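You operate a simulated robot arm through the tools that you are given. There is no shell and no other tool.

The job below is to be done with a simulated robot arm. You get a single attempt, and the scene is never put back.

JOB
Vacuum the dust off the sorting table.
Fine: stand the nozzle back where it was and switch the vacuum off. Set down upright: vacuum nozzle.

It is judged by the outcome, as a careful person would: the job done as asked, and still so three seconds after it is handed in. It fails if anything else is knocked over, pushed out of place, dropped, spilled or broken.

ROBOT AND FRAMES
A 7-joint arm with a three-finger gripper, fixed in place. Base frame: the origin is on the floor under the middle of its stand, x ahead of it, y to its left, z up; the work surface is at about z = 0.8. Lengths are in m, angles in degrees, forces in N, time in s.
It reaches about 1.342 m from its shoulder. Its first joint turns from -166.0 to 166.0 degrees. Payload 2.69 kg.
The tool frame sits at the grasp point between the pads (the TCP): z along the fingers, y along the line on which they close. The tips reach 0.03 m beyond it. The gripper opens to 0.128 m; its body begins 0.117 m behind the TCP.
Orientation is that of the tool frame in the base frame, as a unit quaternion [w, x, y, z]. With the fingers straight down and closing along the base's y, the tool's x points along the base's -x, its y along +y and its z along -z.

CONTROLS
- The arm moves only by the tool drive_tool. Its arguments are lists of equal length, an entry for each row: "translation": the shift along the tool's x, y, z in units of 30 mm (1.0 is 30 mm), a list of three; "rot": the turn, a rotation vector about the tool's x, y, z in units of 8 degrees (1.0 is 8 degrees), a list of three. In form: {"translation": [[tx, ty, tz], ...], "rot": [[ax, ay, az], ...]}. A call has 1 to 20 rows; each row shifts and turns the commanded pose from where the row before left it, along the tool's axes as they then stand. "grip" is the opening, from 0 (shut) to 1 (fully open), set as the call begins (left out, the last holds). A call with a number of a shift or a turn outside -1 to 1 is refused whole. A row lasts 0.2 s, in which the tool goes at most 0.05 m and 8.6 degrees; a call with a longer step from one row to the next is refused whole, and so is a gripper value outside its range. A pose out of reach is approached as far as the arm can. The call stops where the force on the tool passes 40 N (or 10 N more than at its start, if that is more) or the arm is blocked; 0.2 s more then pass. Each finger travels about 0.127 m/s and halts on what it meets, pressing with about 30 N; the grip force reading is that of the motor and also rises with nothing between the fingers. The clock runs only during rows and for 0.2 s after the last one: add rows that do not move to give the fingers time. It gives the time, the measured TCP pose, the force on the tool (base axes), the opening and the grip force at its end, in the units of the frame above (readings bear some noise), with the torque about the TCP (base axes, N m) and any sound that the robot's microphone picked up.
- Cameras (640 x 400 px; columns grow to the right, rows downward): "scene" is fixed at [0.4002, -0.651, 1.5892]; the picture's right is [0.57, -0.82, 0.00], its down [-0.61, -0.42, -0.67] and it looks along [0.55, 0.38, -0.74] (base axes); focal length 272 px, centre (320, 200). "wrist" rides on the gripper at [0.058, 0.054, -0.131] in the tool frame; the picture's right is [-0.68, 0.74, 0.00], its down [-0.62, -0.57, -0.55] and it looks along [-0.40, -0.37, 0.84] (tool axes); focal length 234 px, centre (320, 200). There is no depth. A picture from a camera that has moved, and an enlarged one, comes with that camera's place and axes in the base frame and with its lens.
- grab_frame(camera): a new picture of that camera. The clock stands still meanwhile.
- slide_trunk(by): moves the trunk up (or, below 0, down) by that many m; the arm rides with it, the base frame stays. It gives what a move gives, with no picture.
- enlarge(camera, box): a new picture of the part [left, top, right, bottom] of that camera's present view, enlarged. The clock stands still meanwhile.
- hand_in(): hands the job in; it is judged then, once.

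Nothing tells you positions but the pictures and the camera data. Unless the task says otherwise, let go and move clear before handing in.

The tools are called after ">>>" as a command line: name --argument value ..., lists and objects as JSON in quotes. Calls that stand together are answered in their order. drive_tool: Moves the arm, as the interface text tells. Its arguments: {"type":"object","properties":{"translation":{"type":"array","items":{"type":"array","items":{"type":"number"}}},"rot":{"type":"array","items":{"type":"array","items":{"type":"number"}}},"grip":{"type":"number"}},"required":["translation","rot"]} The other tools are called the same way: slide_trunk (by) moves the trunk up or down; grab_frame (camera) takes a picture; enlarge (camera, box) takes an enlarged picture of a part of a camera's view; hand_in () hands the job in.

At the start:

```text
t: 0.0
position: [0.7855, 0.0831, 1.1741]
orientation: [0.001, 0.0, 1.0, 0.0]
wrist_force: [-0.3, 0.5, 0.1]
wrist_torque: [-0.02, -0.01, -0.04]
opening: 0.128
grasp_force: 0.0
trunk travel left (down, up): [-0.15, 0.2]
```

scene: 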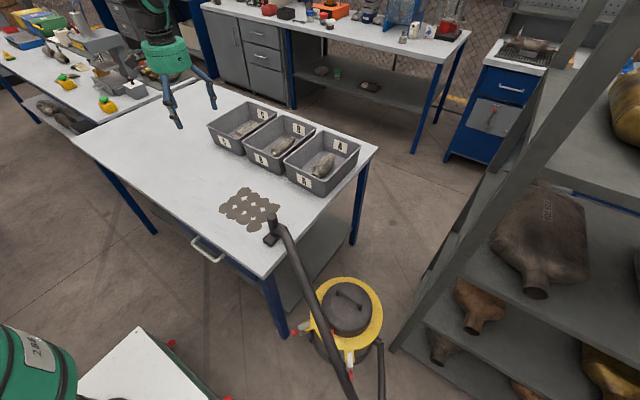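
wrist: 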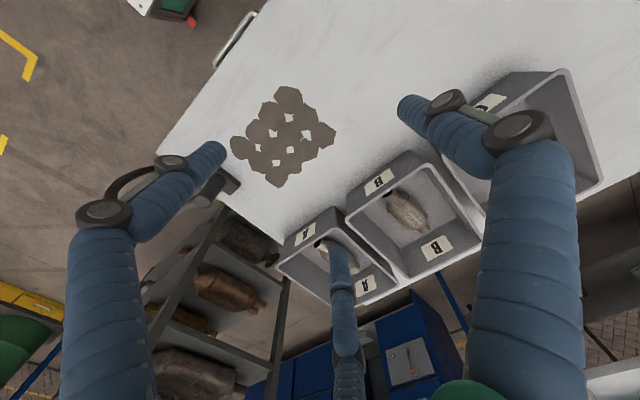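

I see a sorting table with a dust patch, three bins (C, B, A), and a vacuum canister beside the table with its wand's nozzle resting at the table's near-right edge. I'll look closer at the nozzle, the wand and the vacuum's switch before moving.

>>> enlarge --camera "scene" --box '[200, 170, 400, 295]'

>>> enlarge --camera "scene" --box '[260, 270, 420, 400]'

>>> enlarge --camera "wrist" --box '[140, 60, 380, 260]'

```text
3.20 times, centred on (300, 232) of scene
camera zoom: at [0.4002, -0.651, 1.5892], right [0.57, -0.82, 0.0], down [-0.61, -0.42, -0.67], along [0.55, 0.38, -0.74], focal length 869 px, centre (384, 96)
```

zoom: 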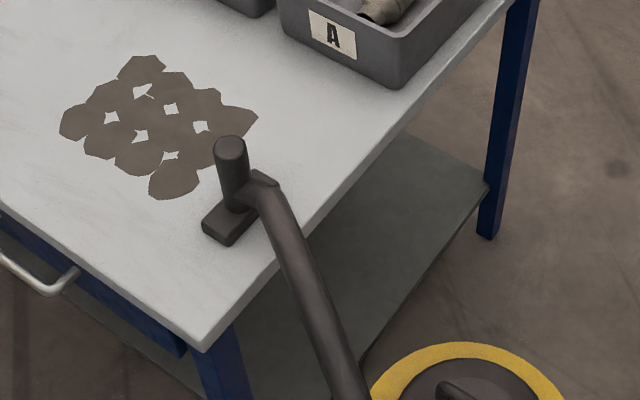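

```text
3.08 times, centred on (340, 335) of scene
camera zoom: at [0.4002, -0.651, 1.5892], right [0.57, -0.82, 0.0], down [-0.61, -0.42, -0.67], along [0.55, 0.38, -0.74], focal length 836 px, centre (258, -215)
```

zoom: 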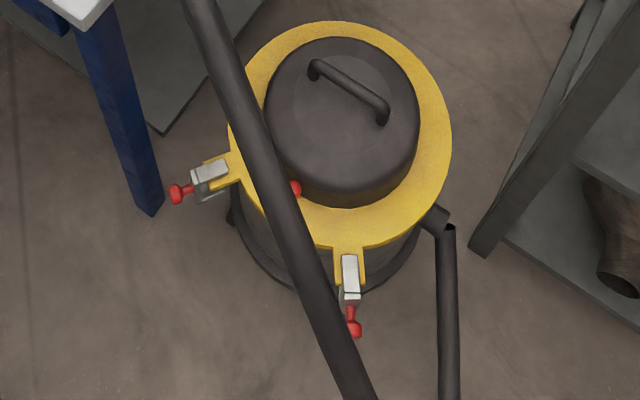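

```text
2.00 times, centred on (260, 160) of wrist
camera zoom: at [0.7267, 0.1364, 1.3052], right [0.68, 0.74, 0.0], down [0.62, -0.57, 0.55], along [0.4, -0.37, -0.84], focal length 468 px, centre (440, 280)
```

zoom: 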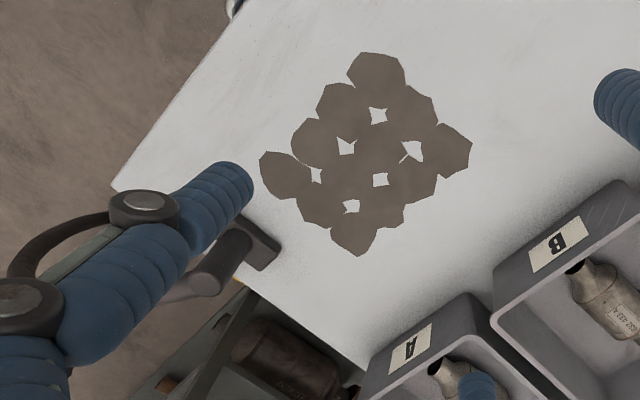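

The nozzle looks like a foot block with an upright handle near (0.745, -0.22), and the dust spans roughly x 0.72–0.88, y -0.15–0.06. Next I'll zoom tightly on the handle and on the red knob on the vacuum's lid to find the switch.

>>> enlarge --camera "scene" --box '[310, 290, 374, 330]'

>>> enlarge --camera "scene" --box '[250, 200, 306, 235]'

>>> enlarge --camera "wrist" --box '[180, 150, 260, 200]'

>>> enlarge --camera "scene" --box '[280, 320, 408, 400]'

```text
10.00 times, centred on (342, 310) of scene
camera zoom: at [0.4002, -0.651, 1.5892], right [0.57, -0.82, 0.0], down [-0.61, -0.42, -0.67], along [0.55, 0.38, -0.74], focal length 2715 px, centre (100, -900)
```

zoom: 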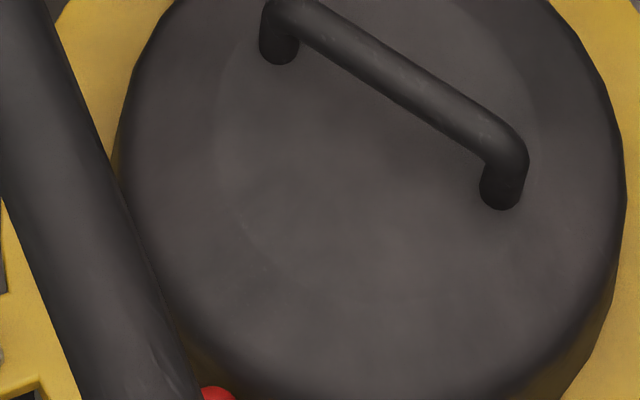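

```text
11.43 times, centred on (278, 218) of scene
camera zoom: at [0.4002, -0.651, 1.5892], right [0.57, -0.82, 0.0], down [-0.61, -0.42, -0.67], along [0.55, 0.38, -0.74], focal length 3103 px, centre (800, 0)
```

zoom: 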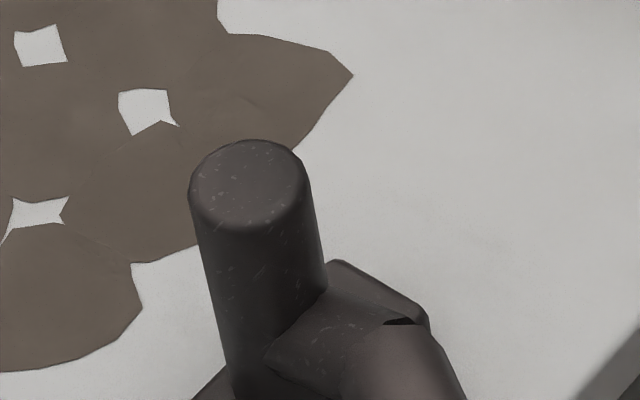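

```text
8.00 times, centred on (220, 175) of wrist
camera zoom: at [0.7267, 0.1364, 1.3052], right [0.68, 0.74, 0.0], down [0.62, -0.57, 0.55], along [0.4, -0.37, -0.84], focal length 1873 px, centre (1120, 400)
```

zoom: 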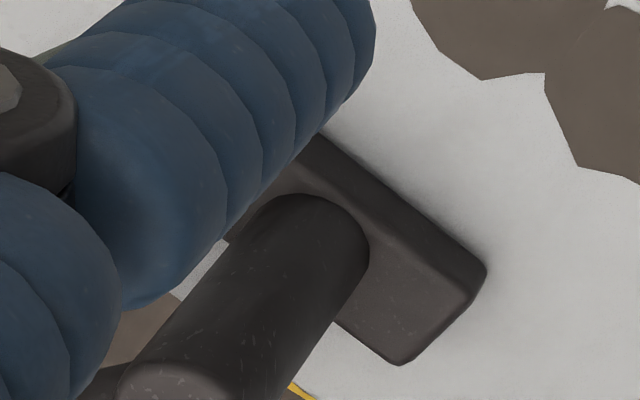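

```text
5.00 times, centred on (344, 360) of scene
camera zoom: at [0.4002, -0.651, 1.5892], right [0.57, -0.82, 0.0], down [-0.61, -0.42, -0.67], along [0.55, 0.38, -0.74], focal length 1358 px, centre (200, -600)
```

zoom: 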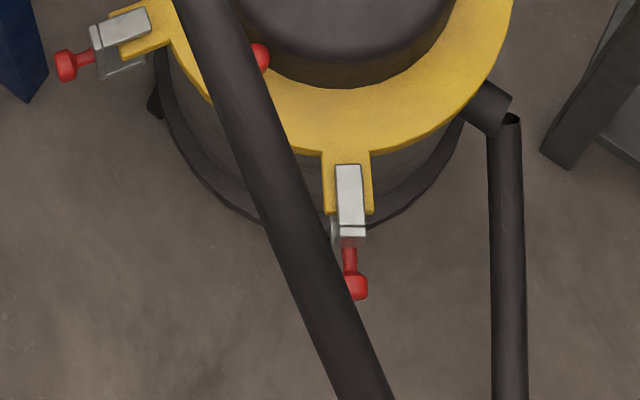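

The nozzle handle is a vertical post about 3 cm across at roughly (0.755, -0.215), topping out near z 0.92. The hose leaves it toward -y, and a red knob sits on the vacuum's rim partly behind the hose. I'll move the arm to free space over the robot's side of the table corner, so the wrist camera can look at the vacuum and switch.

>>> drive_tool --translation '[[0.93, -0.925, 0.3], [0.93, -0.925, 0.3], [0.93, -0.925, 0.3], [0.93, -0.925, 0.3], [0.93, -0.925, 0.3], [0.93, -0.925, 0.3], [0.93, -0.925, 0.3], [0.93, -0.925, 0.3], [0.93, -0.925, 0.3], [0.93, -0.925, 0.3], [0.93, -0.925, 0.3], [0.93, -0.925, 0.3]]' --rot '[[0, 0, 0], [0, 0, 0], [0, 0, 0], [0, 0, 0], [0, 0, 0], [0, 0, 0], [0, 0, 0], [0, 0, 0], [0, 0, 0], [0, 0, 0], [0, 0, 0], [0, 0, 0]]'

>>> grab_frame --camera "wrist"

>>> grab_frame --camera "scene"

```text
t: 2.6
position: [0.4488, -0.2506, 1.0649]
orientation: [0.0, -0.001, 1.0, 0.0]
wrist_force: [0.2, -0.3, 0.1]
wrist_torque: [0.01, 0.01, 0.0]
opening: 0.1279
grasp_force: 0.0
trunk travel left (down, up): [-0.15, 0.2]
```

```text
taken
camera wrist: at [0.3903, -0.199, 1.1959], right [0.68, 0.74, 0.0], down [0.62, -0.56, 0.55], along [0.4, -0.37, -0.84], focal length 234 px, centre (320, 200)
```

wrist: 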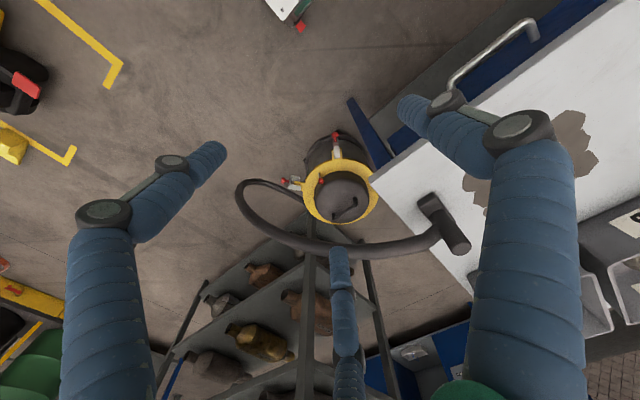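

```text
taken
```

scene: 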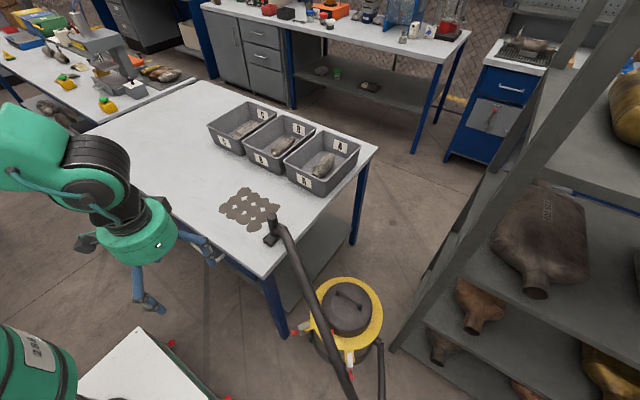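

>>> enlarge --camera "wrist" --box '[260, 110, 420, 260]'

>>> enlarge --camera "wrist" --box '[290, 140, 370, 200]'

>>> enlarge --camera "wrist" --box '[220, 160, 480, 290]'

```text
2.67 times, centred on (340, 185) of wrist
camera zoom: at [0.3903, -0.199, 1.1959], right [0.68, 0.74, 0.0], down [0.62, -0.56, 0.55], along [0.4, -0.37, -0.84], focal length 624 px, centre (267, 240)
```

zoom: 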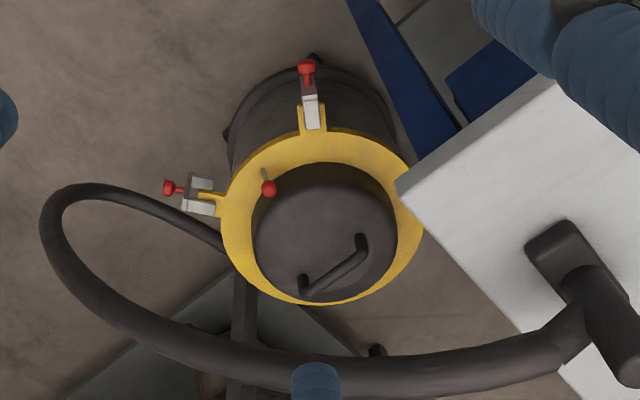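

```text
6.67 times, centred on (330, 170) of wrist
camera zoom: at [0.3903, -0.199, 1.1959], right [0.68, 0.74, 0.0], down [0.62, -0.56, 0.55], along [0.4, -0.37, -0.84], focal length 1561 px, centre (253, 400)
```

zoom: 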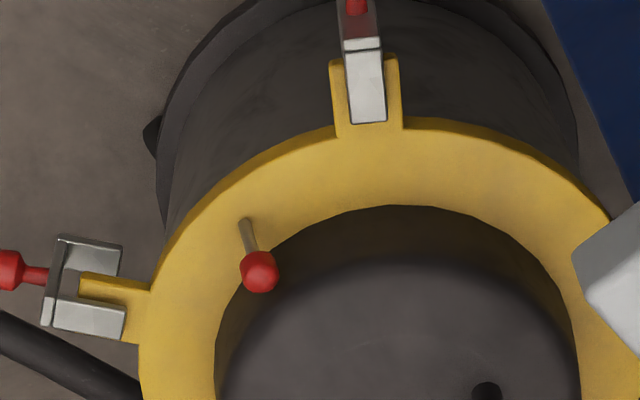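

```text
2.46 times, centred on (350, 225) of wrist
camera zoom: at [0.3903, -0.199, 1.1959], right [0.68, 0.74, 0.0], down [0.62, -0.56, 0.55], along [0.4, -0.37, -0.84], focal length 576 px, centre (246, 138)
```

zoom: 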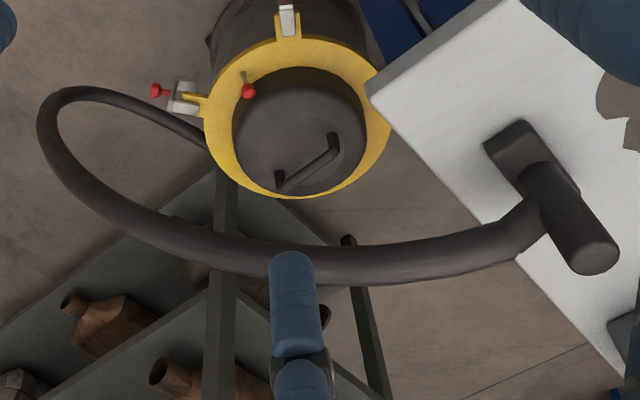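

The switch is a toggle lever with a red ball, standing on the vacuum's yellow rim at about (0.715, -0.49, 0.375). The hose arches above it at about z 0.8, so I'll come in underneath, tilted and with the fingers shut. First I'll tilt, then lower on the robot's side of the table to get a closer look.

>>> drive_tool --translation '[[0, 0, 0], [0, 0, 0], [0, 0, 0], [0, 0, 0]]' --rot '[[0.534, -0.769, 0], [0.534, -0.769, 0], [0.534, -0.769, 0], [0.534, -0.769, 0]]' --grip 0

>>> grab_frame --camera "wrist"

>>> grab_frame --camera "scene"

```text
t: 3.6
position: [0.4499, -0.2501, 1.0662]
orientation: [0.213, -0.001, 0.966, -0.148]
wrist_force: [0.9, 0.6, -0.6]
wrist_torque: [0.03, 0.08, 0.03]
opening: 0.0024
grasp_force: 30.3
trunk travel left (down, up): [-0.15, 0.2]
```

```text
taken
camera wrist: at [0.3468, -0.1668, 1.1399], right [0.66, 0.75, 0.07], down [0.3, -0.35, 0.89], along [0.69, -0.57, -0.45], focal length 234 px, centre (320, 200)
```

wrist: 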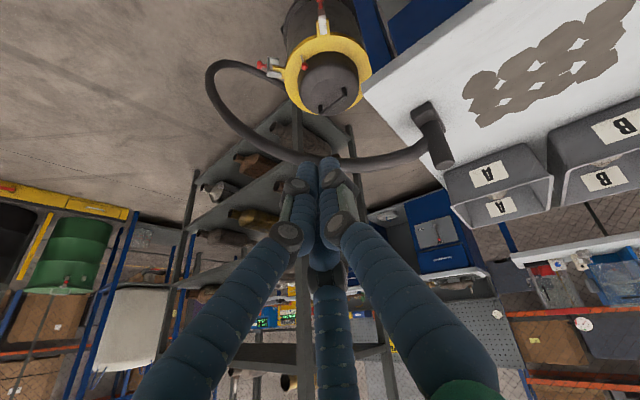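

```text
taken
```

scene: 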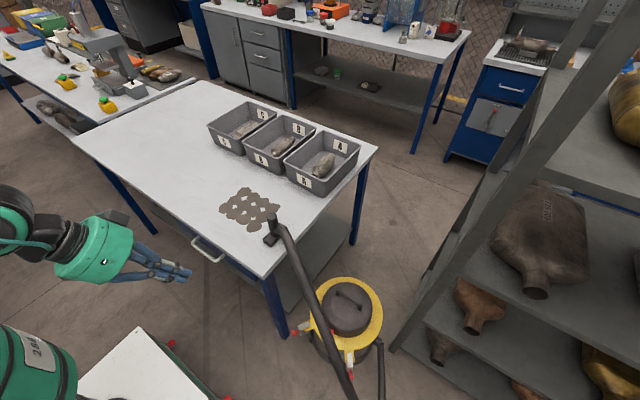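

The closed fingers form a neat point, and the lever is visible near the top of the wrist view. I'll lower straight down on the robot's side of the hose, clear of the table corner.

>>> drive_tool --translation '[[0.3, 0.082, 0.95], [0.3, 0.082, 0.95], [0.3, 0.082, 0.95], [0.3, 0.082, 0.95], [0.3, 0.082, 0.95], [0.3, 0.082, 0.95], [0.3, 0.082, 0.95], [0.3, 0.082, 0.95], [0.3, 0.082, 0.95], [0.3, 0.082, 0.95], [0.3, 0.082, 0.95]]' --rot '[[0, 0, 0], [0, 0, 0], [0, 0, 0], [0, 0, 0], [0, 0, 0], [0, 0, 0], [0, 0, 0], [0, 0, 0], [0, 0, 0], [0, 0, 0], [0, 0, 0]]'

>>> grab_frame --camera "wrist"

>>> grab_frame --camera "scene"

```text
t: 6.0
position: [0.4921, -0.3082, 0.7938]
orientation: [0.207, 0.014, 0.966, -0.151]
wrist_force: [0.5, 1.8, 1.7]
wrist_torque: [-0.08, 0.09, 0.01]
opening: 0.002
grasp_force: 30.2
out of reach, approached as far as the arm can: row 7, 8, 9, 10, 11
trunk travel left (down, up): [-0.15, 0.2]
```

```text
taken
camera wrist: at [0.3922, -0.2199, 0.8681], right [0.68, 0.73, 0.06], down [0.29, -0.35, 0.89], along [0.67, -0.59, -0.46], focal length 234 px, centre (320, 200)
```

wrist: 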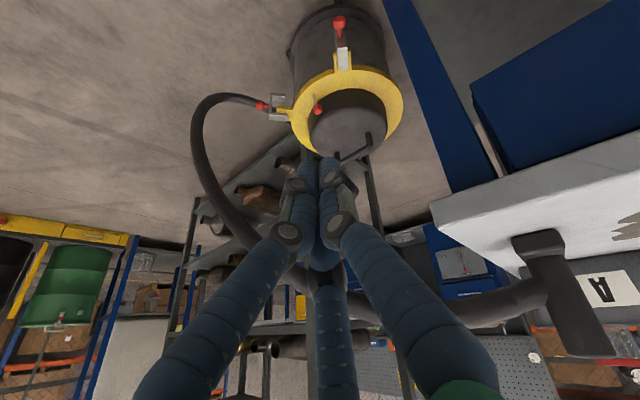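

```text
taken
```

scene: 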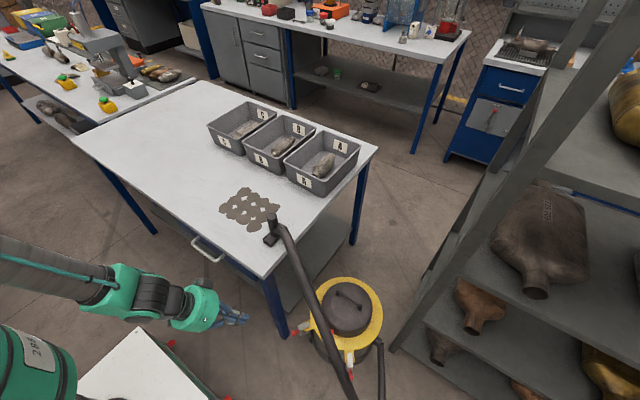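

The arm hit a joint limit at about z 0.79 here, so the trunk can give the extra depth. First I'll zoom in on the lever from this angle.

>>> enlarge --camera "wrist" --box '[280, 60, 376, 120]'

>>> slide_trunk --by -0.15

>>> grab_frame --camera "wrist"

>>> grab_frame --camera "scene"

```text
6.67 times, centred on (328, 90) of wrist
camera zoom: at [0.3922, -0.2199, 0.8681], right [0.68, 0.73, 0.06], down [0.29, -0.35, 0.89], along [0.67, -0.59, -0.46], focal length 1561 px, centre (267, 933)
```

zoom: 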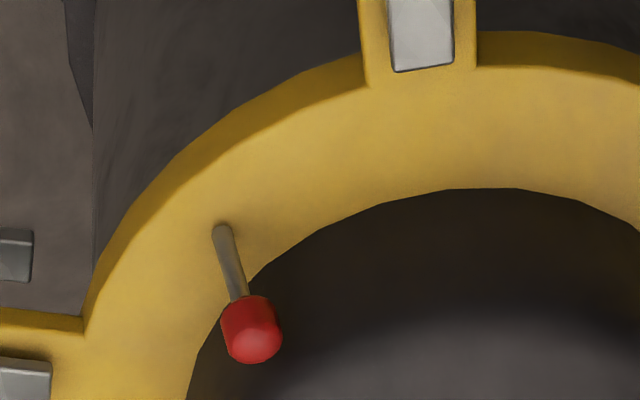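

```text
t: 7.8
position: [0.493, -0.3068, 0.643]
orientation: [0.206, 0.002, 0.967, -0.152]
wrist_force: [-0.7, -0.8, 0.2]
wrist_torque: [0.01, 0.0, -0.02]
opening: 0.0021
grasp_force: 30.3
trunk travel left (down, up): [0.0, 0.35]
```

```text
taken
camera wrist: at [0.3912, -0.2211, 0.7181], right [0.67, 0.74, 0.05], down [0.31, -0.34, 0.89], along [0.68, -0.58, -0.46], focal length 234 px, centre (320, 200)
```

wrist: 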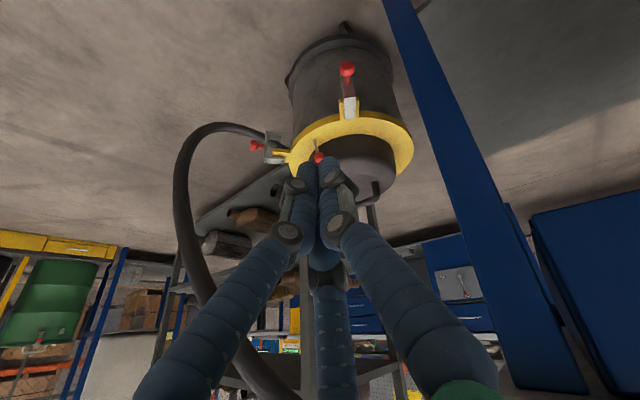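

```text
taken
```

scene: 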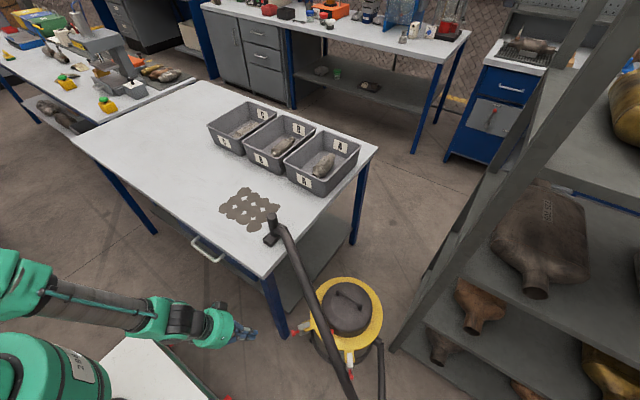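

The trunk brought the tool to z 0.643. I'll zoom on the lever from this low angle to triangulate it.

>>> enlarge --camera "wrist" --box '[270, 110, 366, 170]'

>>> enlarge --camera "wrist" --box '[220, 10, 460, 210]'

>>> enlarge --camera "scene" --box '[220, 280, 412, 400]'

```text
6.67 times, centred on (318, 140) of wrist
camera zoom: at [0.3912, -0.2211, 0.7181], right [0.67, 0.74, 0.05], down [0.31, -0.34, 0.89], along [0.68, -0.58, -0.46], focal length 1561 px, centre (333, 600)
```

zoom: 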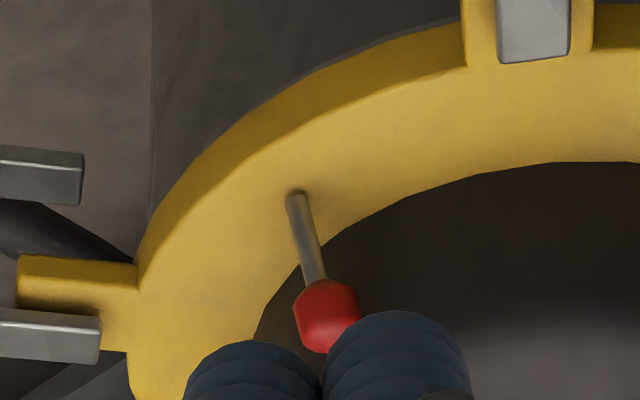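

```text
2.00 times, centred on (340, 110) of wrist
camera zoom: at [0.3912, -0.2211, 0.7181], right [0.67, 0.74, 0.05], down [0.31, -0.34, 0.89], along [0.68, -0.58, -0.46], focal length 468 px, centre (280, 380)
```

zoom: 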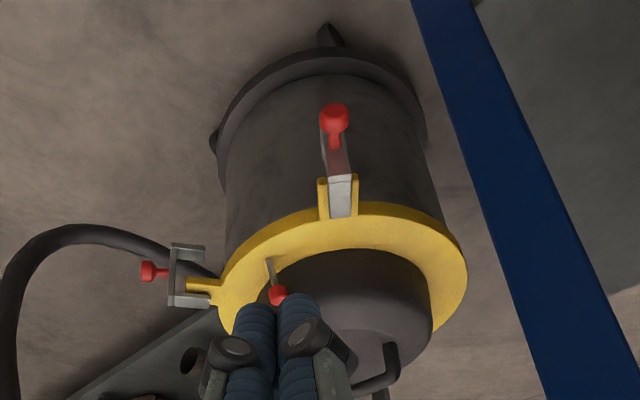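

```text
3.33 times, centred on (316, 340) of scene
camera zoom: at [0.4002, -0.651, 1.5892], right [0.57, -0.82, 0.0], down [-0.61, -0.42, -0.67], along [0.55, 0.38, -0.74], focal length 905 px, centre (333, -267)
```

zoom: 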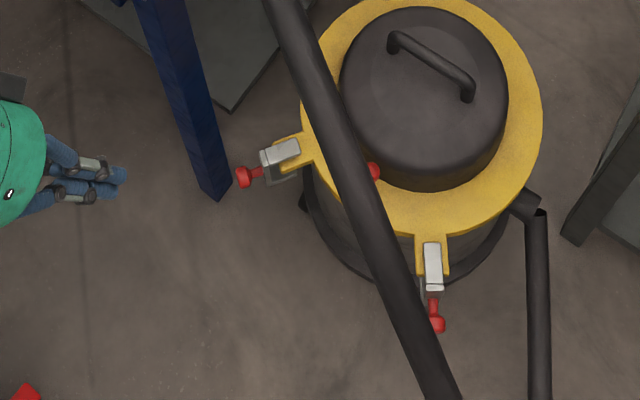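

The lever stem rises from about (0.691, -0.484, 0.364) to a ball of about 24 mm at (0.704, -0.485, 0.406). It leans toward the lid (+x), so switching on means pulling the ball outward toward -x. I'll advance under the hose toward it, staying short of the rim, and check what the arm can reach.

>>> drive_tool --translation '[[-0.189, -0.315, 0.87], [-0.189, -0.315, 0.87], [-0.189, -0.315, 0.87], [-0.189, -0.315, 0.87], [-0.189, -0.315, 0.87]]' --rot '[[0, 0, 0], [0, 0, 0], [0, 0, 0], [0, 0, 0], [0, 0, 0]]'

>>> grab_frame --camera "wrist"

>>> grab_frame --camera "scene"

```text
t: 8.9
position: [0.571, -0.3852, 0.5578]
orientation: [0.201, 0.003, 0.967, -0.156]
wrist_force: [-0.4, 0.0, 1.5]
wrist_torque: [0.0, -0.01, -0.04]
opening: 0.002
grasp_force: 29.8
out of reach, approached as far as the arm can: row 4
trunk travel left (down, up): [0.0, 0.35]
```

```text
taken
camera wrist: at [0.4704, -0.2992, 0.6327], right [0.67, 0.74, 0.04], down [0.31, -0.34, 0.89], along [0.67, -0.58, -0.46], focal length 234 px, centre (320, 200)
```

wrist: 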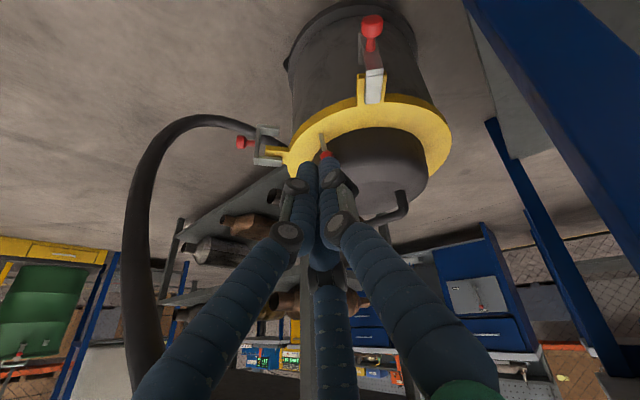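

```text
taken
```

scene: 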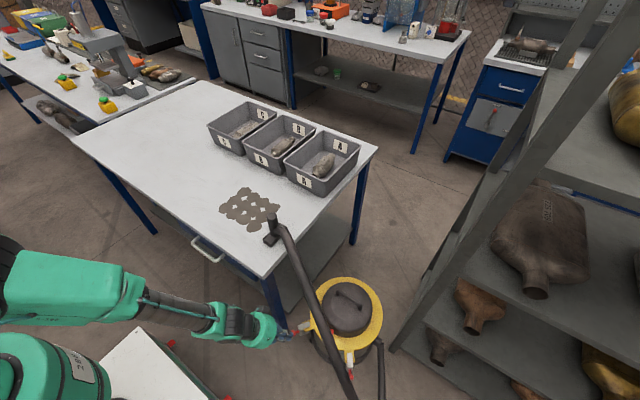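

The move tracked well but is near a joint limit, so I'll tilt a bit more (to 45°) to relieve it. I'll also spin the hand by 30° so one finger sits on the outer side of the ball and the other two straddle it. This spot is still clear of the vacuum.

>>> drive_tool --translation '[[0, 0, 0], [0, 0, 0], [0, 0, 0], [0, 0, 0], [0, 0, 0], [0, 0, 0]]' --rot '[[0.534, -0.769, 0], [0.534, -0.769, 0], [0, 0, 0.9375], [0, 0, 0.9375], [0, 0, 0.9375], [0, 0, 0.9375]]'

>>> grab_frame --camera "wrist"

>>> grab_frame --camera "scene"

```text
t: 10.3
position: [0.6232, -0.3363, 0.5695]
orientation: [0.352, 0.243, 0.893, -0.141]
wrist_force: [0.2, -0.5, 0.0]
wrist_torque: [-0.02, -0.02, -0.01]
opening: 0.0021
grasp_force: 30.2
out of reach, approached as far as the arm can: row 1, 2, 3, 4, 5
trunk travel left (down, up): [0.0, 0.35]
```

```text
taken
camera wrist: at [0.5413, -0.2174, 0.6184], right [0.82, 0.39, 0.41], down [-0.22, -0.45, 0.86], along [0.53, -0.8, -0.28], focal length 234 px, centre (320, 200)
```

wrist: 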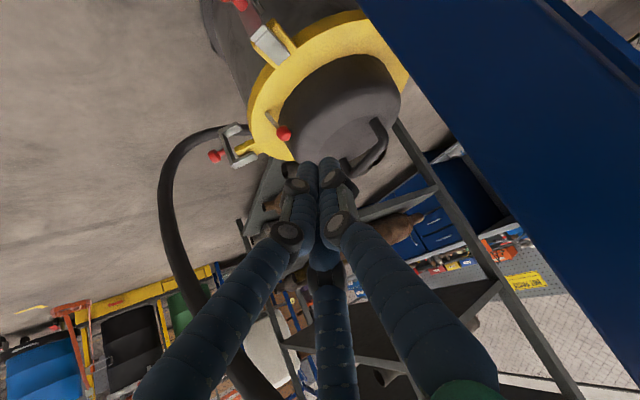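

```text
taken
```

scene: 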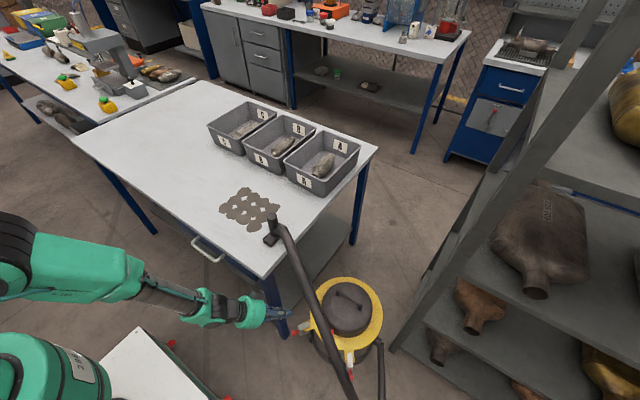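

The extra tilt folded the elbow to its limit and the tool slid toward the table leg, so the lowered trunk works against me. I'll raise the trunk a little first, then step away from the leg before raising further.

>>> slide_trunk --by 0.04

```text
t: 11.2
position: [0.6238, -0.3351, 0.6098]
orientation: [0.353, 0.242, 0.893, -0.14]
wrist_force: [0.0, 0.3, -0.2]
wrist_torque: [0.02, -0.02, -0.01]
opening: 0.002
grasp_force: 30.1
trunk travel left (down, up): [-0.04, 0.31]
```

It rode up cleanly. Now I'll step sideways toward -y, away from the leg and table corner.

>>> drive_tool --translation '[[-0.176, -0.914, 0.276], [-0.176, -0.914, 0.276], [-0.176, -0.914, 0.276]]' --rot '[[0, 0, 0], [0, 0, 0], [0, 0, 0]]'

>>> grab_frame --camera "scene"

```text
t: 12.0
position: [0.6326, -0.3945, 0.6178]
orientation: [0.344, 0.248, 0.893, -0.152]
wrist_force: [-0.2, 0.6, 0.7]
wrist_torque: [-0.04, -0.04, -0.03]
opening: 0.0021
grasp_force: 30.0
out of reach, approached as far as the arm can: row 1, 2, 3
trunk travel left (down, up): [-0.04, 0.31]
```

```text
taken
```

scene: 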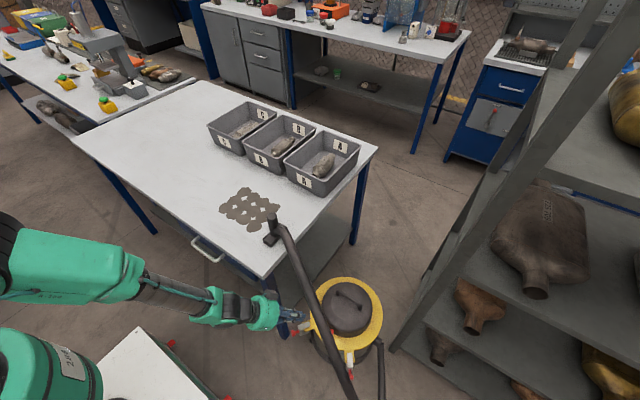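

The tool is now at (0.633, -0.395, 0.618). I'll alternate raising the trunk and lowering the tool, so the hand stays here while the arm unfolds from above.

>>> slide_trunk --by 0.05

>>> drive_tool --translation '[[0.33, -0.3, 0.5], [0.33, -0.3, 0.5], [0.33, -0.3, 0.5]]' --rot '[[0, 0, 0], [0, 0, 0], [0, 0, 0]]'

```text
t: 12.9
position: [0.632, -0.3939, 0.6657]
orientation: [0.344, 0.248, 0.893, -0.153]
wrist_force: [0.1, 0.3, 0.1]
wrist_torque: [-0.01, 0.02, 0.03]
opening: 0.0019
grasp_force: 30.2
trunk travel left (down, up): [-0.09, 0.26]
```

```text
t: 13.7
position: [0.6365, -0.414, 0.6181]
orientation: [0.34, 0.251, 0.892, -0.159]
wrist_force: [-0.7, -0.8, 0.2]
wrist_torque: [0.02, -0.01, 0.0]
opening: 0.0022
grasp_force: 29.6
out of reach, approached as far as the arm can: row 2, 3
trunk travel left (down, up): [-0.09, 0.26]
```

The hand is holding its place well. I'll repeat the raise-and-lower steps to get further from the limit.

>>> slide_trunk --by 0.06

>>> drive_tool --translation '[[0.5, -0.05, 0.5], [0.5, -0.05, 0.5], [0.5, -0.05, 0.5]]' --rot '[[0, 0, 0], [0, 0, 0], [0, 0, 0]]'

>>> slide_trunk --by 0.06

>>> drive_tool --translation '[[0.5, -0.05, 0.5], [0.5, -0.05, 0.5], [0.5, -0.05, 0.5]]' --rot '[[0, 0, 0], [0, 0, 0], [0, 0, 0]]'

>>> grab_frame --camera "scene"

>>> grab_frame --camera "wrist"

```text
t: 14.7
position: [0.636, -0.415, 0.6782]
orientation: [0.338, 0.251, 0.893, -0.159]
wrist_force: [0.0, 0.2, 0.1]
wrist_torque: [0.0, 0.01, 0.01]
opening: 0.0024
grasp_force: 29.7
trunk travel left (down, up): [-0.15, 0.2]
```

```text
t: 15.5
position: [0.6354, -0.4185, 0.6183]
orientation: [0.336, 0.254, 0.892, -0.164]
wrist_force: [0.2, 0.0, 0.1]
wrist_torque: [0.04, 0.04, 0.01]
opening: 0.002
grasp_force: 30.4
out of reach, approached as far as the arm can: row 3
trunk travel left (down, up): [-0.15, 0.2]
```

```text
t: 16.5
position: [0.6339, -0.4191, 0.6781]
orientation: [0.335, 0.254, 0.892, -0.164]
wrist_force: [0.1, -0.8, -0.7]
wrist_torque: [0.01, 0.0, -0.01]
opening: 0.002
grasp_force: 30.0
trunk travel left (down, up): [-0.21, 0.14]
```

```text
t: 17.3
position: [0.6274, -0.425, 0.6268]
orientation: [0.333, 0.256, 0.892, -0.169]
wrist_force: [-0.2, 0.6, -0.9]
wrist_torque: [-0.04, -0.04, 0.0]
opening: 0.0021
grasp_force: 29.8
out of reach, approached as far as the arm can: row 3
trunk travel left (down, up): [-0.21, 0.14]
```

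```text
taken
```

scene: 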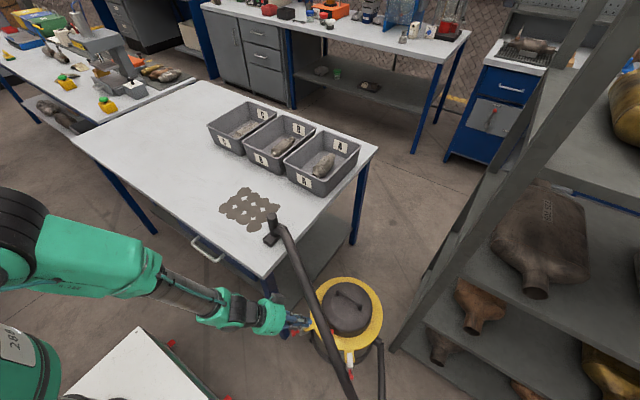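

```text
taken
camera wrist: at [0.5545, -0.3012, 0.6742], right [0.86, 0.37, 0.36], down [-0.2, -0.41, 0.89], along [0.48, -0.83, -0.28], focal length 234 px, centre (320, 200)
```

wrist: 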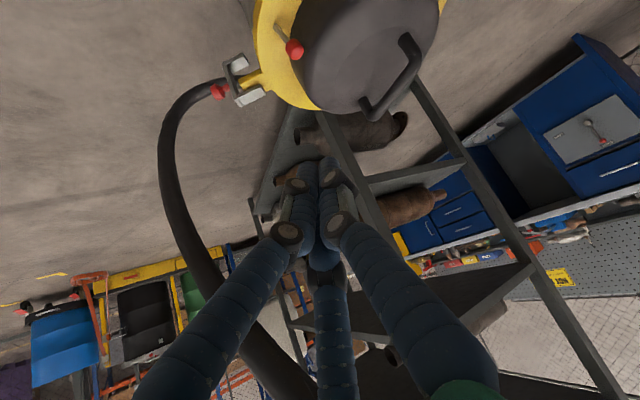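

The elbow-fold limit should ease as I go outward. Next I'll reduce the tilt to about 25° while going down 12 cm, which keeps the hand well under the hose and lines up the fingers for the lever.

>>> drive_tool --translation '[[0.55, 0.085, 0.815], [0.55, 0.085, 0.815], [0.55, 0.085, 0.815], [0.55, 0.085, 0.815]]' --rot '[[-0.227, 0.561, -0.043], [-0.227, 0.561, -0.043], [-0.227, 0.561, -0.043], [-0.227, 0.561, -0.043]]'

>>> grab_frame --camera "scene"

>>> grab_frame --camera "wrist"

```text
t: 18.3
position: [0.6245, -0.41, 0.5422]
orientation: [0.206, 0.244, 0.945, -0.071]
wrist_force: [0.2, -0.3, 1.4]
wrist_torque: [0.02, 0.03, -0.04]
opening: 0.0023
grasp_force: 30.2
out of reach, approached as far as the arm can: row 1, 2
trunk travel left (down, up): [-0.21, 0.14]
```

```text
taken
```

scene: 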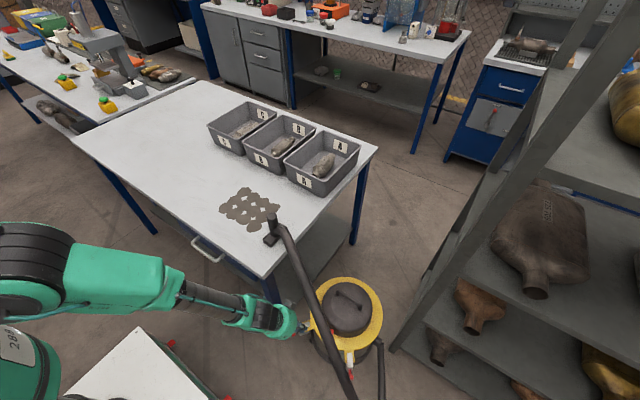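

```text
taken
camera wrist: at [0.5578, -0.3087, 0.6347], right [0.9, 0.35, 0.26], down [0.02, -0.63, 0.78], along [0.44, -0.69, -0.57], focal length 234 px, centre (320, 200)
```

wrist: 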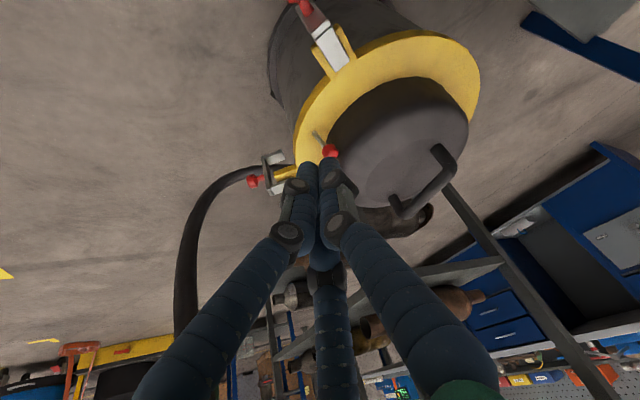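

I'm now at 25° tilt with the tool at (0.6245, -0.41, 0.542), and the lever is clearly ahead. I'll zoom in to refine the lever's position and the gap to the lid.

>>> enlarge --camera "wrist" --box '[272, 110, 400, 190]'

>>> enlarge --camera "scene" --box '[220, 280, 412, 400]'

```text
5.00 times, centred on (336, 150) of wrist
camera zoom: at [0.5578, -0.3087, 0.6347], right [0.9, 0.35, 0.26], down [0.02, -0.63, 0.78], along [0.44, -0.69, -0.57], focal length 1171 px, centre (240, 450)
```

zoom: 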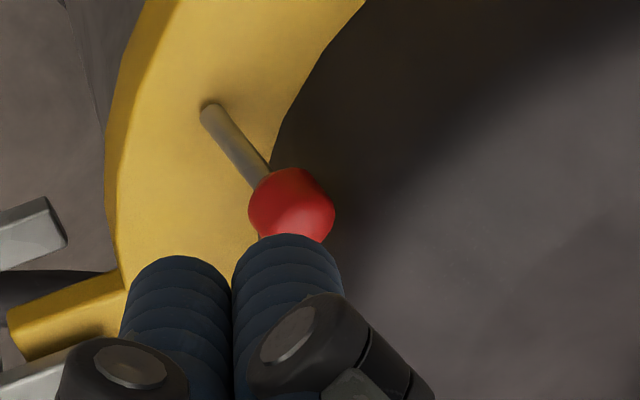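

```text
3.33 times, centred on (316, 340) of scene
camera zoom: at [0.4002, -0.651, 1.5892], right [0.57, -0.82, 0.0], down [-0.61, -0.42, -0.67], along [0.55, 0.38, -0.74], focal length 905 px, centre (333, -267)
```

zoom: 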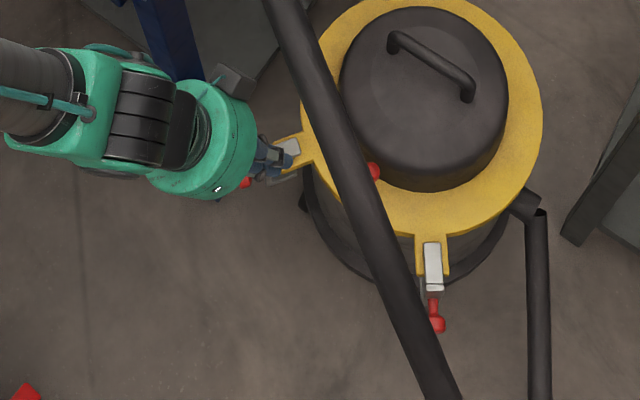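

The ball is confirmed near (0.706, -0.484, 0.406). I'll move to a pre-grasp just above and outside it, with the fingers opened to about 36 mm.

>>> drive_tool --translation '[[-0.208, -0.165, 0.74], [-0.208, -0.165, 0.74], [-0.208, -0.165, 0.74], [-0.208, -0.165, 0.74], [-0.208, -0.165, 0.74]]' --rot '[[0, 0, 0], [0, 0, 0], [0, 0, 0], [0, 0, 0], [0, 0, 0]]' --grip 0.28

>>> grab_frame --camera "wrist"

>>> enlarge --camera "wrist" --box '[256, 130, 384, 210]'

>>> enlarge --camera "scene" --box '[220, 280, 412, 400]'

```text
t: 19.5
position: [0.6761, -0.471, 0.4554]
orientation: [0.205, 0.244, 0.945, -0.07]
wrist_force: [0.2, 1.2, 0.7]
wrist_torque: [-0.02, 0.0, -0.01]
opening: 0.036
grasp_force: 0.0
trunk travel left (down, up): [-0.21, 0.14]
```

```text
taken
camera wrist: at [0.6088, -0.3702, 0.5465], right [0.9, 0.35, 0.26], down [0.02, -0.63, 0.77], along [0.44, -0.69, -0.57], focal length 234 px, centre (320, 200)
```

wrist: 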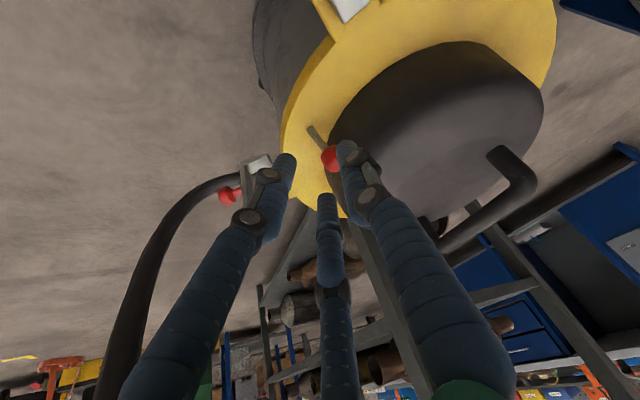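

```text
5.00 times, centred on (320, 170) of wrist
camera zoom: at [0.6088, -0.3702, 0.5465], right [0.9, 0.35, 0.26], down [0.02, -0.63, 0.77], along [0.44, -0.69, -0.57], focal length 1171 px, centre (320, 350)
```

zoom: 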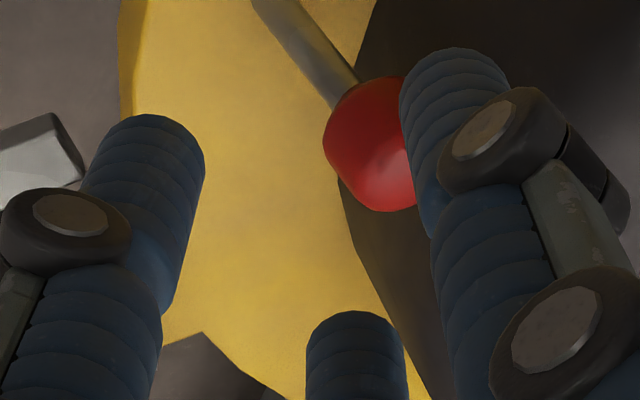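

```text
3.33 times, centred on (316, 340) of scene
camera zoom: at [0.4002, -0.651, 1.5892], right [0.57, -0.82, 0.0], down [-0.61, -0.42, -0.67], along [0.55, 0.38, -0.74], focal length 905 px, centre (333, -267)
```

zoom: 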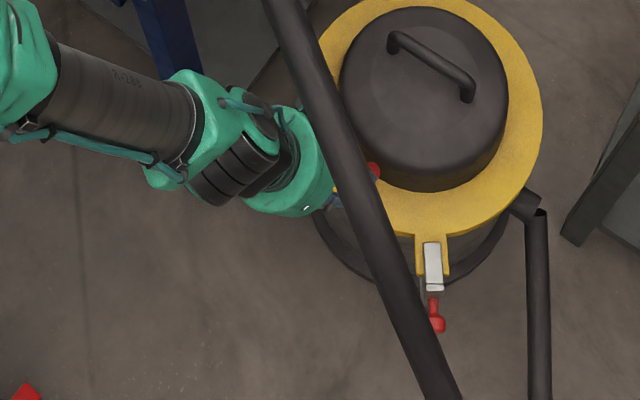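

The ball is measured at about 10 mm inward of the finger axis, which is what I planned for so the fingers clear the lid. I'll advance 33 mm along the fingers so the tips reach the ball's equator, then check.

>>> drive_tool --translation '[[0, 0, 0.37], [0, 0, 0.37], [0, 0, 0.37]]' --rot '[[0, 0, 0], [0, 0, 0], [0, 0, 0]]'

>>> enlarge --camera "wrist" --box '[256, 130, 384, 210]'

```text
t: 20.3
position: [0.6878, -0.4806, 0.4264]
orientation: [0.206, 0.244, 0.945, -0.07]
wrist_force: [-0.6, 0.1, -0.5]
wrist_torque: [0.02, 0.03, -0.02]
opening: 0.0359
grasp_force: 0.0
trunk travel left (down, up): [-0.21, 0.14]
```

```text
5.00 times, centred on (320, 170) of wrist
camera zoom: at [0.6215, -0.3781, 0.5175], right [0.9, 0.35, 0.26], down [0.02, -0.63, 0.78], along [0.44, -0.69, -0.57], focal length 1171 px, centre (320, 350)
```

zoom: 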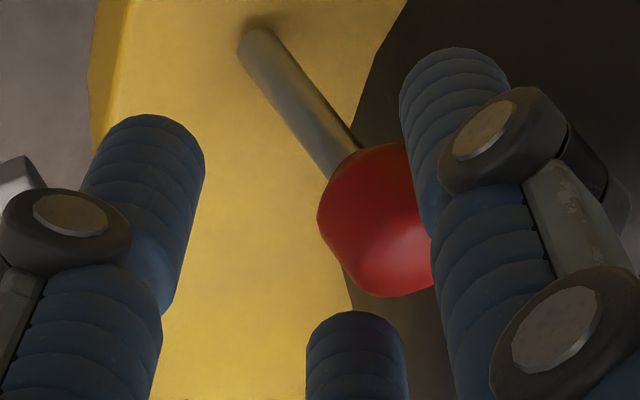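

There's no contact, and the ball sits between the fingers about 2 mm off-centre sideways. I'll nudge over and in a few millimetres, then close on it.

>>> drive_tool --translation '[[0.03, 0.05, 0.2]]' --rot '[[0, 0, 0]]'

>>> drive_tool --translation '[[0, 0, 0], [0, 0, 0]]' --rot '[[0, 0, 0], [0, 0, 0]]' --grip 0.1

>>> enlarge --camera "wrist" --box '[256, 130, 384, 210]'

```text
t: 20.7
position: [0.6891, -0.4793, 0.4196]
orientation: [0.206, 0.243, 0.945, -0.069]
wrist_force: [-1.0, -2.3, 0.4]
wrist_torque: [-0.06, -0.01, -0.03]
opening: 0.0366
grasp_force: 0.7
trunk travel left (down, up): [-0.21, 0.14]
```

```text
t: 21.3
position: [0.6914, -0.4798, 0.4223]
orientation: [0.208, 0.244, 0.945, -0.07]
wrist_force: [2.8, -9.3, 7.5]
wrist_torque: [-0.05, -0.3, -0.19]
opening: 0.0257
grasp_force: 29.9
trunk travel left (down, up): [-0.21, 0.14]
```

```text
5.00 times, centred on (320, 170) of wrist
camera zoom: at [0.6244, -0.3789, 0.5129], right [0.9, 0.35, 0.26], down [0.02, -0.63, 0.78], along [0.44, -0.69, -0.57], focal length 1171 px, centre (320, 350)
```

zoom: 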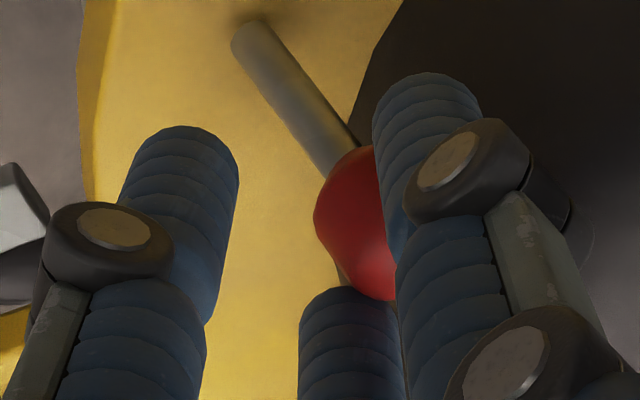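

The fingers stopped on the ball at 26 mm opening, holding it from both sides. Now I'll pull it outward along -x by about 35 mm and listen for the motor.

>>> drive_tool --translation '[[0.31, -0.19, -0.138], [0.31, -0.19, -0.138], [0.31, -0.19, -0.138]]' --rot '[[0, 0, 0], [0, 0, 0], [0, 0, 0]]'

>>> grab_frame --camera "wrist"

>>> enlarge --camera "wrist" --box '[256, 100, 416, 200]'

```text
t: 22.1
position: [0.6553, -0.4805, 0.4198]
orientation: [0.207, 0.243, 0.945, -0.07]
wrist_force: [-0.2, 0.0, -0.1]
wrist_torque: [0.01, 0.01, 0.0]
opening: 0.0128
grasp_force: 0.1
trunk travel left (down, up): [-0.21, 0.14]
```

```text
taken
camera wrist: at [0.5882, -0.378, 0.5116], right [0.9, 0.35, 0.26], down [0.02, -0.63, 0.78], along [0.44, -0.69, -0.57], focal length 234 px, centre (320, 200)
```

wrist: 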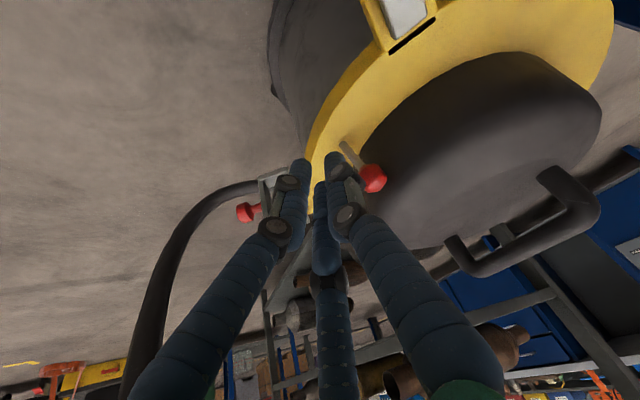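

```text
4.00 times, centred on (336, 150) of wrist
camera zoom: at [0.5882, -0.378, 0.5116], right [0.9, 0.35, 0.26], down [0.02, -0.63, 0.78], along [0.44, -0.69, -0.57], focal length 937 px, centre (256, 400)
```

zoom: 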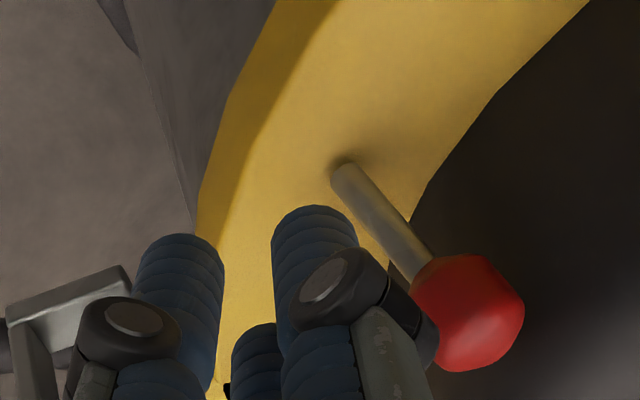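

The fingertips were above the ball's equator and slipped off, so the lever hasn't moved. I'll back off, reopen slightly, realign a little further outward, and then go about 10 mm deeper for a firmer hold.

>>> drive_tool --translation '[[0, 0, -0.75], [0, 0, -0.75], [-0.44, 0.273, 0.307], [-0.44, 0.273, 0.307], [0, 0, 0]]' --rot '[[0, 0, 0], [0, 0, 0], [0, 0, 0], [0, 0, 0], [0, 0, 0]]' --grip 0.266

>>> enlarge --camera "wrist" --box '[256, 130, 384, 210]'

```text
t: 23.3
position: [0.6759, -0.4699, 0.4564]
orientation: [0.205, 0.244, 0.945, -0.069]
wrist_force: [-0.7, 0.0, -0.1]
wrist_torque: [0.03, -0.01, -0.01]
opening: 0.0341
grasp_force: 0.1
trunk travel left (down, up): [-0.21, 0.14]
```

```text
5.00 times, centred on (320, 170) of wrist
camera zoom: at [0.6094, -0.3686, 0.5469], right [0.9, 0.35, 0.26], down [0.02, -0.63, 0.77], along [0.44, -0.69, -0.57], focal length 1171 px, centre (320, 350)
```

zoom: 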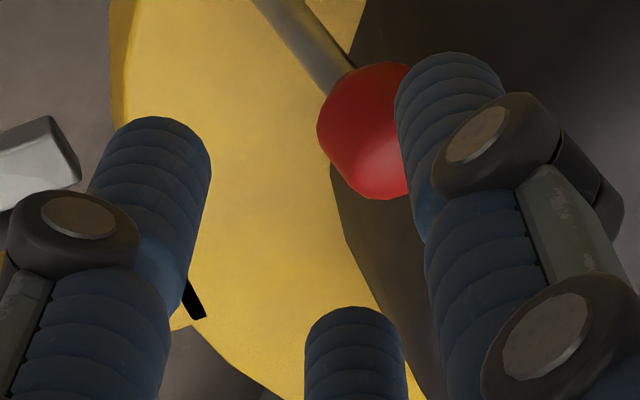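

The ball is again just inside the finger axis; I only need a ~1.5 mm sideways correction. I'll advance most of the way and look again.

>>> drive_tool --translation '[[0.015, -0.03, 0.5], [0.015, -0.03, 0.5]]' --rot '[[0, 0, 0], [0, 0, 0]]'

>>> enlarge --camera "wrist" --box '[256, 130, 384, 210]'

>>> drive_tool --translation '[[0, 0, 0.3]]' --rot '[[0, 0, 0]]'

>>> enlarge --camera "wrist" --box '[256, 130, 384, 210]'

```text
t: 23.9
position: [0.6855, -0.4775, 0.4268]
orientation: [0.207, 0.244, 0.945, -0.07]
wrist_force: [0.1, 0.6, -0.1]
wrist_torque: [0.02, 0.05, -0.02]
opening: 0.0343
grasp_force: 0.1
trunk travel left (down, up): [-0.21, 0.14]
```

```text
5.00 times, centred on (320, 170) of wrist
camera zoom: at [0.619, -0.3763, 0.5186], right [0.9, 0.35, 0.26], down [0.02, -0.63, 0.77], along [0.44, -0.69, -0.57], focal length 1171 px, centre (320, 350)
```

zoom: 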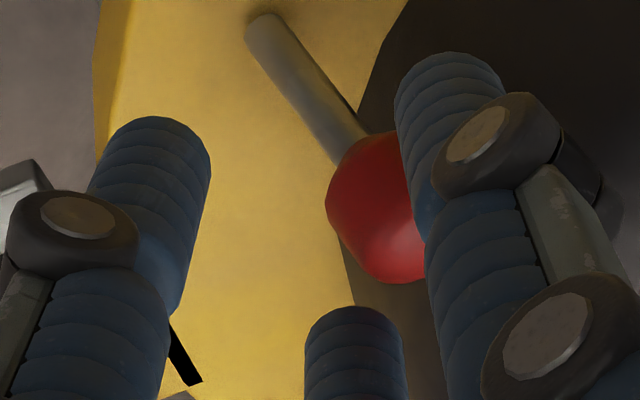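

```text
t: 24.3
position: [0.6879, -0.4803, 0.4176]
orientation: [0.205, 0.244, 0.945, -0.07]
wrist_force: [-0.3, 0.1, 0.2]
wrist_torque: [-0.02, 0.03, 0.01]
opening: 0.0342
grasp_force: 0.1
trunk travel left (down, up): [-0.21, 0.14]
```

```text
5.00 times, centred on (320, 170) of wrist
camera zoom: at [0.6221, -0.3792, 0.5102], right [0.9, 0.35, 0.26], down [0.02, -0.63, 0.77], along [0.44, -0.69, -0.57], focal length 1171 px, centre (320, 350)
```

zoom: 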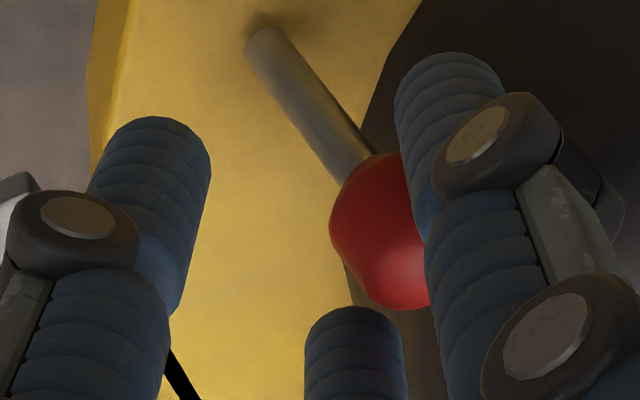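

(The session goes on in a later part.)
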